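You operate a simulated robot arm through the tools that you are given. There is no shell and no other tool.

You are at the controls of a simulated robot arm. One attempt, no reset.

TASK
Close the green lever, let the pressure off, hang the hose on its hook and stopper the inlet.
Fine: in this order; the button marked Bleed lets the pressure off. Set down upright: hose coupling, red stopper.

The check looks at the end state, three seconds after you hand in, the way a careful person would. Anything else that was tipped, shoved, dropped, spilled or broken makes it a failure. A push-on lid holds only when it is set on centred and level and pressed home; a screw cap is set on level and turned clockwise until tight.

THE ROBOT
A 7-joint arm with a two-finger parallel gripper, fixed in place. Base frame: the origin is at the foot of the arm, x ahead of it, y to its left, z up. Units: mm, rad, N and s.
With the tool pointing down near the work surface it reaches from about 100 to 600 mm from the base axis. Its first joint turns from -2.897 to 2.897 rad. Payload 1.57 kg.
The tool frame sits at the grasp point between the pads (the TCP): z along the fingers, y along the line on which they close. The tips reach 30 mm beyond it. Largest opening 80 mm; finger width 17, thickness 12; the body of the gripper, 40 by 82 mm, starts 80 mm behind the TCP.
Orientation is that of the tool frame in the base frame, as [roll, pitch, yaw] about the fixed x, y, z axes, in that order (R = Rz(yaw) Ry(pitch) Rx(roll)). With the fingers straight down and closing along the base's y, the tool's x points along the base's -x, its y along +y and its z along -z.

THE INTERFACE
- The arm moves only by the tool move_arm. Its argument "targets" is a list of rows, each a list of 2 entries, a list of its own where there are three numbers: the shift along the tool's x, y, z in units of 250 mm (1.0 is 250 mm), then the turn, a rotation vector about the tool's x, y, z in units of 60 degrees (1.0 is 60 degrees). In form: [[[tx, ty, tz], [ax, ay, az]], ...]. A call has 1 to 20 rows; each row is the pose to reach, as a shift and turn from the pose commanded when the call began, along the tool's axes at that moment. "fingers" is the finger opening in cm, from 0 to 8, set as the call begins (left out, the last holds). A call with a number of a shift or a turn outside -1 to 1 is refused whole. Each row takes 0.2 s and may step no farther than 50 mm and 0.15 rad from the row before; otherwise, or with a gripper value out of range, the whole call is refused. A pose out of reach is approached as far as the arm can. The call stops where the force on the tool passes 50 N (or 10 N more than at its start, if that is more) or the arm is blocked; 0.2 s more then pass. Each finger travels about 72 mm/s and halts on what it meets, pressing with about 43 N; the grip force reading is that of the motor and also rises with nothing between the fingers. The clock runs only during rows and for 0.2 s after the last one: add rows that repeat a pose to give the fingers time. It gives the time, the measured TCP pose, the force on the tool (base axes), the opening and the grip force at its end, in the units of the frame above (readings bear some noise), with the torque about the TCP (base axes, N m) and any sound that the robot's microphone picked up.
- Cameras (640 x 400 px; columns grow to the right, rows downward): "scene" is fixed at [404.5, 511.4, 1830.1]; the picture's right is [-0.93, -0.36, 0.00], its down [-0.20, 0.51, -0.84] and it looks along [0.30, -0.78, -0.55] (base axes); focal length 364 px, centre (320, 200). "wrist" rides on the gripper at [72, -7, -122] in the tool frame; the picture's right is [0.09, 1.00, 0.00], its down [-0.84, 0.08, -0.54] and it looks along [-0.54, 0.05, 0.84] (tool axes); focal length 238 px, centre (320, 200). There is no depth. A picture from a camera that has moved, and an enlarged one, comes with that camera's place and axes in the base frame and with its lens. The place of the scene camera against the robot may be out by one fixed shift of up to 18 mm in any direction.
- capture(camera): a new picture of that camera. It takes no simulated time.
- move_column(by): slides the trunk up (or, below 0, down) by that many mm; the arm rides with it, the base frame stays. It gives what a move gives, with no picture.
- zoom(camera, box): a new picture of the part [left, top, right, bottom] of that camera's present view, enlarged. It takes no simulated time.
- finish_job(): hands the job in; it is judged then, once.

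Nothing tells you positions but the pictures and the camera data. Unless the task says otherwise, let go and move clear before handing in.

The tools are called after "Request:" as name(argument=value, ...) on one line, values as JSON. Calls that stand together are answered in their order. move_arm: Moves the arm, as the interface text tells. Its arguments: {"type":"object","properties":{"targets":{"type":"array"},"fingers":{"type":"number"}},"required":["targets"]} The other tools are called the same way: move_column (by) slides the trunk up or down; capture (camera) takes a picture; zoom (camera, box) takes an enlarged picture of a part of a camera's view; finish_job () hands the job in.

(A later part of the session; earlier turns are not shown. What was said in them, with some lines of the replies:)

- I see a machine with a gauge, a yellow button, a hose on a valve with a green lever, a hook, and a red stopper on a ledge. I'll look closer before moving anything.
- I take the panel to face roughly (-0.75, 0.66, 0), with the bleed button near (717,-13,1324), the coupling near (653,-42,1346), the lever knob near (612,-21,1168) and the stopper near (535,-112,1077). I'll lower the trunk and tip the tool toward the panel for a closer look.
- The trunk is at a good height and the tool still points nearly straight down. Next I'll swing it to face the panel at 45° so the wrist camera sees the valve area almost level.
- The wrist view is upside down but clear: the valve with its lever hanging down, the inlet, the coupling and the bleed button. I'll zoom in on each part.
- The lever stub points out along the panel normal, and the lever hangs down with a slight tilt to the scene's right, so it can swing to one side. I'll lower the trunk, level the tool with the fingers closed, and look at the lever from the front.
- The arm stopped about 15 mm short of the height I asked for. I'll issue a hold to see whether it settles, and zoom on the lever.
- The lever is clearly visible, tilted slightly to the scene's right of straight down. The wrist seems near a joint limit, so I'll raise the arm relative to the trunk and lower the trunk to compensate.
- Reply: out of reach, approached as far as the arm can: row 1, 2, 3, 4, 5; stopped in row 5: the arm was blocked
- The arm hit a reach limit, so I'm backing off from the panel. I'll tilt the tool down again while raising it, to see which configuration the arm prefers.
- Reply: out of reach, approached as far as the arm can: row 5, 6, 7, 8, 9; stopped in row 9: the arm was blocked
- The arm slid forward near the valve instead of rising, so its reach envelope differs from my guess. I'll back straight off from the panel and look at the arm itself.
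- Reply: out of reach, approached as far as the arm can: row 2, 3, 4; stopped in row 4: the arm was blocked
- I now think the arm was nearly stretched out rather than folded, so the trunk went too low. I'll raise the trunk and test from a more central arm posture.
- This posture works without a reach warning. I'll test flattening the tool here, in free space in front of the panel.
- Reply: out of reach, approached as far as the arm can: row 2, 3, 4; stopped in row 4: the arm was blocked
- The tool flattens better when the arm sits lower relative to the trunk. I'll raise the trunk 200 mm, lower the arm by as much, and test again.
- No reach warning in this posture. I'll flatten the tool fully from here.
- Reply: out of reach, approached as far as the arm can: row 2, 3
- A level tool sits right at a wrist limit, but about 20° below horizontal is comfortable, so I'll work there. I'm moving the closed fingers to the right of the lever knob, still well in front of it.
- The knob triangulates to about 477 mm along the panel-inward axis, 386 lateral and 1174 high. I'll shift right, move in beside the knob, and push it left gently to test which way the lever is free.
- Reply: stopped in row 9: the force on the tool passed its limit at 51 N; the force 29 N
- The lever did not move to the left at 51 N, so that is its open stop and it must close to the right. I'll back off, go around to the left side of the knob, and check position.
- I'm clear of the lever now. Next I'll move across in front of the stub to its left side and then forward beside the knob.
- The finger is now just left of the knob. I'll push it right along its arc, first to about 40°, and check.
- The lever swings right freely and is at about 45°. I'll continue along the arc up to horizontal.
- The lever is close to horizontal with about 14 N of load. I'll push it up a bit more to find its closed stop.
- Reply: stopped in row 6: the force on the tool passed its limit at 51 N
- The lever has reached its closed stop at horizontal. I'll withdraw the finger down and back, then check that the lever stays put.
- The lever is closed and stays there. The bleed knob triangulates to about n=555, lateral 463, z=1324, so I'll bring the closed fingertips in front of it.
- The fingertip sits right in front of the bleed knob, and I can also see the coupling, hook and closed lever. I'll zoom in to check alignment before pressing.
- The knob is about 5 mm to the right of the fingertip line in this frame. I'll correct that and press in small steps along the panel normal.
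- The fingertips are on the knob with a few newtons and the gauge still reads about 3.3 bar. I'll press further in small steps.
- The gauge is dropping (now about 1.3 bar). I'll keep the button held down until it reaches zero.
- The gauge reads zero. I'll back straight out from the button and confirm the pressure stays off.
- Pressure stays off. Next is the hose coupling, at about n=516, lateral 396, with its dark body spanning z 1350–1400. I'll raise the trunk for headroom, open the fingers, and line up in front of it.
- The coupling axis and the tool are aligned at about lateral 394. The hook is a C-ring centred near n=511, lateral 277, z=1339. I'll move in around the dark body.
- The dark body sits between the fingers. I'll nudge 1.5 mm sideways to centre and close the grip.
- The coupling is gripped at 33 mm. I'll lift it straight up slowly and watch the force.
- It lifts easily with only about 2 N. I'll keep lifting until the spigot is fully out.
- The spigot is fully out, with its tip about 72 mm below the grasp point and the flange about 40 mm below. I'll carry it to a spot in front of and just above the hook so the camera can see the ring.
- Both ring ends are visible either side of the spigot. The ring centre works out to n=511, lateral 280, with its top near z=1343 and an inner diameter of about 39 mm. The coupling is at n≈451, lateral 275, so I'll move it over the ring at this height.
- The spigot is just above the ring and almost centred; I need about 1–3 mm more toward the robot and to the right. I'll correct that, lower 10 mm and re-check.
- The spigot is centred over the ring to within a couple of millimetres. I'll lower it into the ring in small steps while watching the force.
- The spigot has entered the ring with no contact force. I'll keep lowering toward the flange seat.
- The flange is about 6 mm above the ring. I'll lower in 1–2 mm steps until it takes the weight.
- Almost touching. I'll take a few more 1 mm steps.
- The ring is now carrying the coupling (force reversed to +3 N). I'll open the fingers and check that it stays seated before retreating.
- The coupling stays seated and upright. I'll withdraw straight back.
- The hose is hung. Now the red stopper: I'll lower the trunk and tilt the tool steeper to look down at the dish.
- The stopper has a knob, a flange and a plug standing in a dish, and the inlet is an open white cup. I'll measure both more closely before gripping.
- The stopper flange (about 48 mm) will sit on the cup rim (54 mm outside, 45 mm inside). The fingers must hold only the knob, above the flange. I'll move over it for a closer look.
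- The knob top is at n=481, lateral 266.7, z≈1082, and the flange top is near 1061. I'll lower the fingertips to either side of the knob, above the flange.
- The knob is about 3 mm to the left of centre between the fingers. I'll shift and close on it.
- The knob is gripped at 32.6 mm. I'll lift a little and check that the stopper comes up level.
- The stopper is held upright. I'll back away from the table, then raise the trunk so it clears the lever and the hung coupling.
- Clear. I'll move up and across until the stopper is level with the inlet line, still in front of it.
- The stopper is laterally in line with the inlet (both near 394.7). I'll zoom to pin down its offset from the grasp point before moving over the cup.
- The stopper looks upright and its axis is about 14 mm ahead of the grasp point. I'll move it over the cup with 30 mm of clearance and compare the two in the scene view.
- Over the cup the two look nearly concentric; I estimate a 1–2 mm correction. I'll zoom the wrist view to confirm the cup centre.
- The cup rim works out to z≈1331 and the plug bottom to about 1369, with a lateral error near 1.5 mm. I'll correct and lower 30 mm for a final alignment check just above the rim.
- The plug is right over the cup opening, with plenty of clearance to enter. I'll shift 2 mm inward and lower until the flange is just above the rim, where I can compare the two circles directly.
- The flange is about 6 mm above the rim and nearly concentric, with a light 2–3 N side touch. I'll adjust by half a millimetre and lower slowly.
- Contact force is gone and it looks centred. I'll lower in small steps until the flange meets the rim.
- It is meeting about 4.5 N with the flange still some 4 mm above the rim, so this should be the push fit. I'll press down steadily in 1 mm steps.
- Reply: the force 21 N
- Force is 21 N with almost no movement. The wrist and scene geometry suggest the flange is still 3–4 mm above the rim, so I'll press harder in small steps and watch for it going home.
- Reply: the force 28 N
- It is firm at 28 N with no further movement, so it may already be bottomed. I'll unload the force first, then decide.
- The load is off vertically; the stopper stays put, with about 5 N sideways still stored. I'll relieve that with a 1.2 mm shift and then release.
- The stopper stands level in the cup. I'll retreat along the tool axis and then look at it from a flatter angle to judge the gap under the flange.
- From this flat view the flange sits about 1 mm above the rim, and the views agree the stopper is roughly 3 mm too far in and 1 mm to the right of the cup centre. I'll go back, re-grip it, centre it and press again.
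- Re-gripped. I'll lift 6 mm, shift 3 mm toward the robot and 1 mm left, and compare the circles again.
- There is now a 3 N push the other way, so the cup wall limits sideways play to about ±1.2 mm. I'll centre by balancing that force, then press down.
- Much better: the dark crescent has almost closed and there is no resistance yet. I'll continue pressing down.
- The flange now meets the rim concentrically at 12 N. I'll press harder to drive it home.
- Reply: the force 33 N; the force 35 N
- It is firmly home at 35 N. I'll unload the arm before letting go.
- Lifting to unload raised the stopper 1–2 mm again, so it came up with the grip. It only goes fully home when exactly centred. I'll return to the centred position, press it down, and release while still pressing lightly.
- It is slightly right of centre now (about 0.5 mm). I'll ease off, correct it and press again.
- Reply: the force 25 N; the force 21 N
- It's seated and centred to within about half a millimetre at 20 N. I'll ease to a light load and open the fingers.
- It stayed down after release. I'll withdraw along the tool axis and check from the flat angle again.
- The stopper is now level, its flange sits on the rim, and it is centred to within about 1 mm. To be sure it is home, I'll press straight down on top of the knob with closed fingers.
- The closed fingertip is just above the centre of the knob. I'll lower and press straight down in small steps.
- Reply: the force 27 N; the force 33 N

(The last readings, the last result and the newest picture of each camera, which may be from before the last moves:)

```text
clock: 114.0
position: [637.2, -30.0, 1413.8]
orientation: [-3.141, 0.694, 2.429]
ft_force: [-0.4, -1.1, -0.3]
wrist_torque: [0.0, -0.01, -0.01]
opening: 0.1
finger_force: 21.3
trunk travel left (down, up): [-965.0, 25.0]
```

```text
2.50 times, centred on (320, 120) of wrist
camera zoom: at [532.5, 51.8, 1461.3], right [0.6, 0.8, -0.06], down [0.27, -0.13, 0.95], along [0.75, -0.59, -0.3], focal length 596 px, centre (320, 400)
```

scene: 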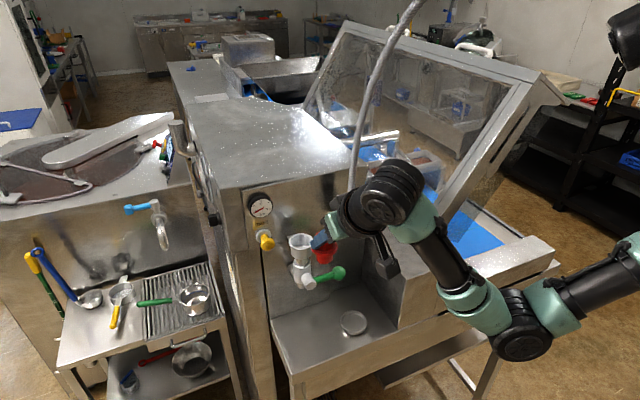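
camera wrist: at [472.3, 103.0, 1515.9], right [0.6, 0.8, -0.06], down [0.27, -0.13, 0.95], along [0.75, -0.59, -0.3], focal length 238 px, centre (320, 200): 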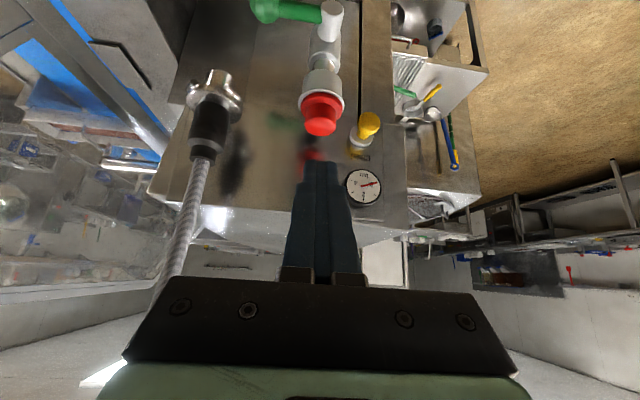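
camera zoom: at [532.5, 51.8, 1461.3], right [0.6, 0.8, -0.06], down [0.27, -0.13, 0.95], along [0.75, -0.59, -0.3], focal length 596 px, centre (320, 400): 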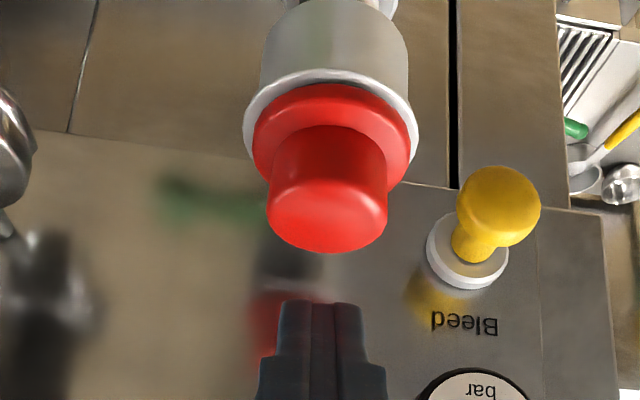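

The stopper is level, centred and seated. I'll move well clear and check everything.

Request:
move_arm(targets=[[[0, 0, -0.15], [0, 0, 0]], [[0, 0, -0.3], [0, 0, 0]], [[0, 0, -0.45], [0, 0, 0]], [[0.1, 0, -0.56], [0, 0, 0]], [[0.2, 0, -0.68], [0, 0, 0]], [[0.2, 0, -0.68], [0, 0, 0]]])

Request:
capture(camera="scene")

Request:
zoom(camera="scene", box=[230, 170, 390, 340])

Request:
capture(camera="wrist")

```text
clock: 115.4
position: [525.4, 65.1, 1513.5]
orientation: [-3.142, 0.698, 2.424]
ft_force: [-0.1, 0.5, -0.6]
wrist_torque: [0.0, -0.02, -0.01]
opening: 0.2
finger_force: 21.1
trunk travel left (down, up): [-965.0, 25.0]
```

```text
taken
```

scene: 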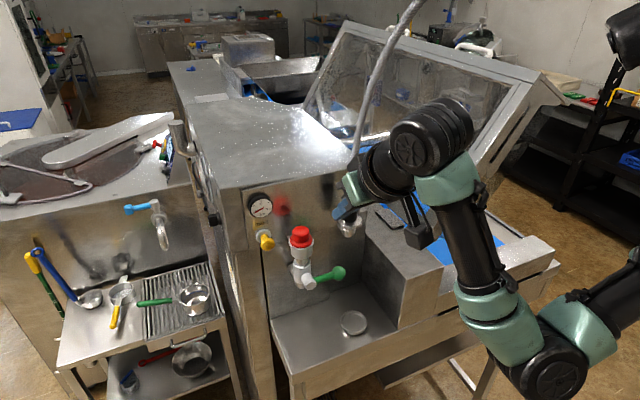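

```text
2.35 times, centred on (310, 255) of scene
camera zoom: at [404.5, 511.4, 1830.1], right [-0.93, -0.36, 0.0], down [-0.2, 0.51, -0.84], along [0.3, -0.78, -0.55], focal length 857 px, centre (344, 71)
```

zoom: 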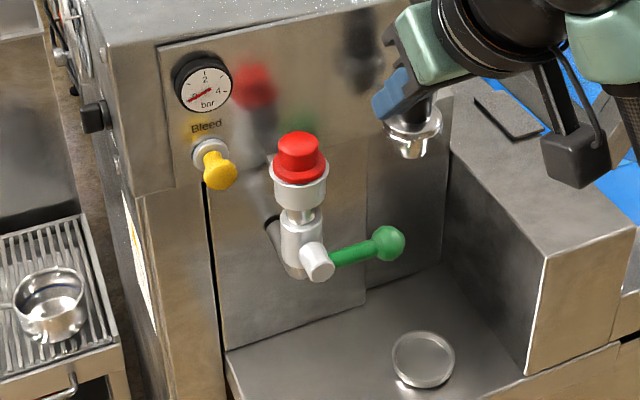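

```text
taken
camera wrist: at [421.2, 147.4, 1559.9], right [0.6, 0.8, -0.06], down [0.27, -0.13, 0.95], along [0.75, -0.59, -0.3], focal length 238 px, centre (320, 200)
```

wrist: 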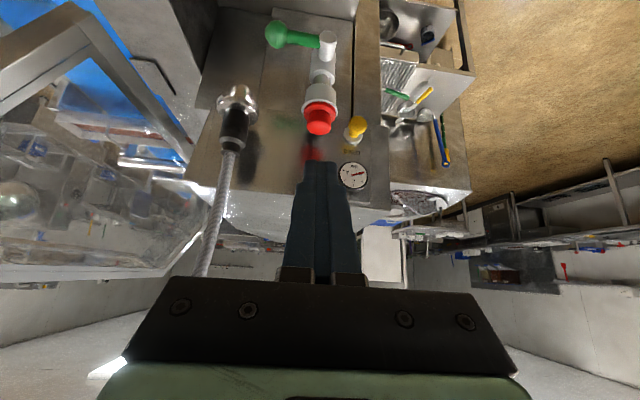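

Everything looks in place. I'll check the lever angle, the hung coupling, the gauge and the stopper more closely.

Request:
zoom(camera="scene", box=[285, 255, 355, 300])

Request:
zoom(camera="wrist", box=[250, 10, 380, 110])

Request:
zoom(camera="wrist", box=[190, 70, 290, 180])

Request:
zoom(camera="scene", box=[240, 185, 320, 265])

```text
8.89 times, centred on (320, 278) of scene
camera zoom: at [404.5, 511.4, 1830.1], right [-0.93, -0.36, 0.0], down [-0.2, 0.51, -0.84], along [0.3, -0.78, -0.55], focal length 3237 px, centre (320, -489)
```

zoom: 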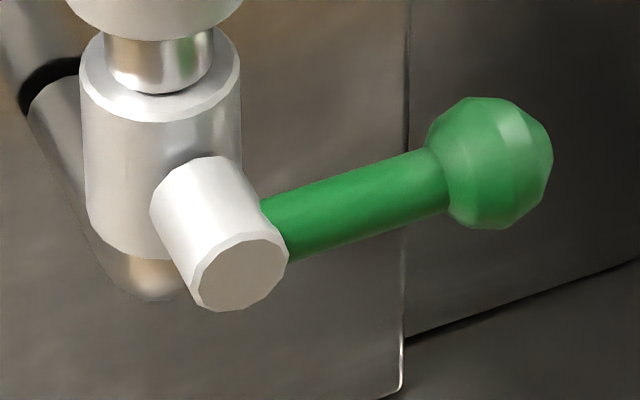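

```text
4.00 times, centred on (315, 60) of wrist
camera zoom: at [421.2, 147.4, 1559.9], right [0.6, 0.8, -0.06], down [0.27, -0.13, 0.95], along [0.75, -0.59, -0.3], focal length 953 px, centre (340, 760)
```

zoom: 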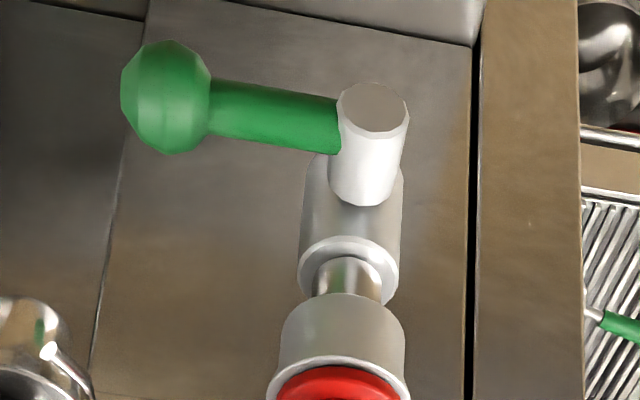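

```text
3.64 times, centred on (240, 125) of wrist
camera zoom: at [421.2, 147.4, 1559.9], right [0.6, 0.8, -0.06], down [0.27, -0.13, 0.95], along [0.75, -0.59, -0.3], focal length 867 px, centre (611, 473)
```

zoom: 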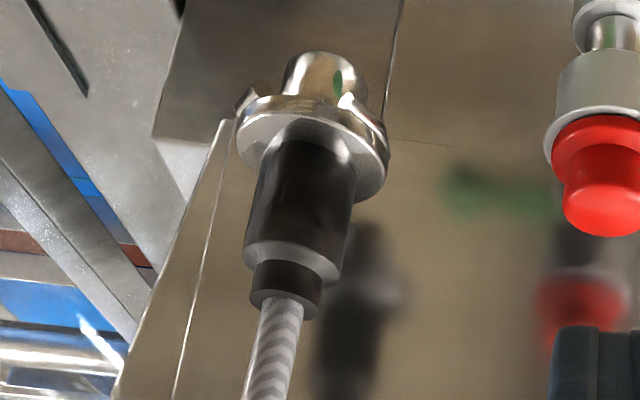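

```text
5.00 times, centred on (280, 225) of scene
camera zoom: at [404.5, 511.4, 1830.1], right [-0.93, -0.36, 0.0], down [-0.2, 0.51, -0.84], along [0.3, -0.78, -0.55], focal length 1821 px, centre (520, 75)
```

zoom: 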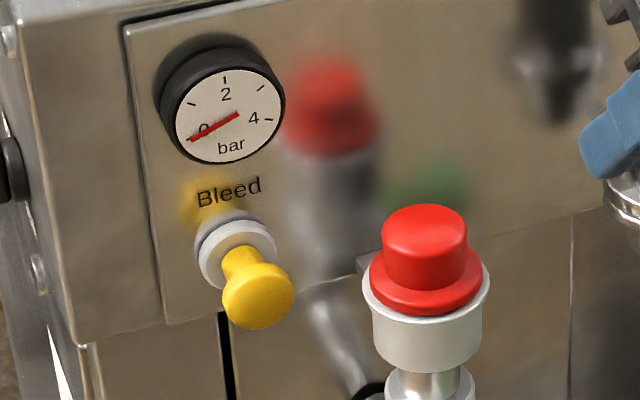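

The lever is horizontal, the gauge reads zero and the stopper is seated. The gripper still hides the hung coupling in the scene view, so I'll back further away and look at it.

Request:
move_arm(targets=[[[0.1, 0, -0.086], [0, 0, 0]], [[0.2, 0, -0.171], [0, 0, 0]], [[0.306, 0, -0.257], [0, 0, 0]], [[0.36, 0, -0.3], [0, 0, 0]], [[0.36, 0, -0.3], [0, 0, 0]]])

Request:
zoom(camera="scene", box=[310, 150, 400, 260])

Request:
capture(camera="scene")

```text
clock: 116.6
position: [437.6, 142.9, 1511.0]
orientation: [3.142, 0.696, 2.425]
ft_force: [0.5, -0.9, 0.4]
wrist_torque: [0.02, 0.01, 0.03]
opening: 0.1
finger_force: 21.2
trunk travel left (down, up): [-965.0, 25.0]
```

```text
3.64 times, centred on (355, 205) of scene
camera zoom: at [404.5, 511.4, 1830.1], right [-0.93, -0.36, 0.0], down [-0.2, 0.51, -0.84], along [0.3, -0.78, -0.55], focal length 1324 px, centre (193, 182)
```

zoom: 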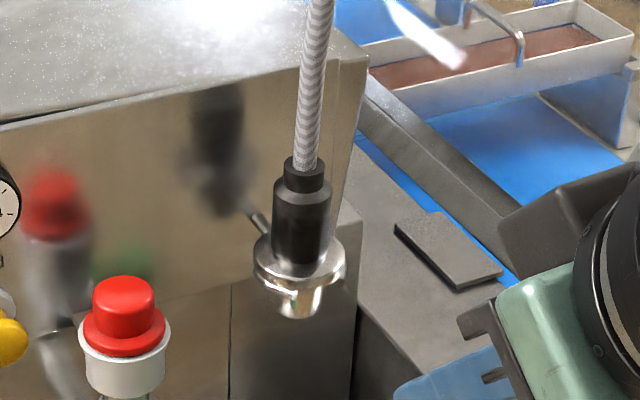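

```text
taken
```

scene: 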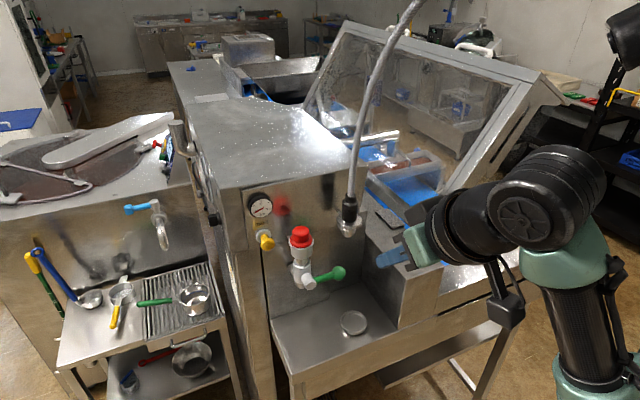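

Everything is in its end state: the lever is closed, the gauge reads zero, the coupling hangs upright on its hook, and the stopper sits level in the inlet. The arm is clear, so I'm handing in.

Request:
finish_job()

```text
The job is handed in.
```

I did all four steps in the order you gave and handed the job in; no verdict has come back yet.

- **Lever:** The green lever is turned to its closed stop and sits horizontal, within about 2° as measured in the scene view.
- **Pressure:** I held the Bleed button until the gauge reached zero, and it still read zero at the end.
- **Hose:** The coupling hangs upright on the hook, with its flange resting on the ring.
- **Inlet:** The red stopper stands level in the inlet cup, with its flange on the rim and centred to within about 1 mm.

The stopper is the one part I'm less sure of. It did not sit centred on the first try, so I re-gripped it, centred it and pressed it to about 35 N. After letting go I pressed once more on top, to about 33 N. I heard no click and never felt it lock, so it may only be resting in place.

The gripper is empty and well clear of the machine. I saw nothing else knocked, spilled or moved.
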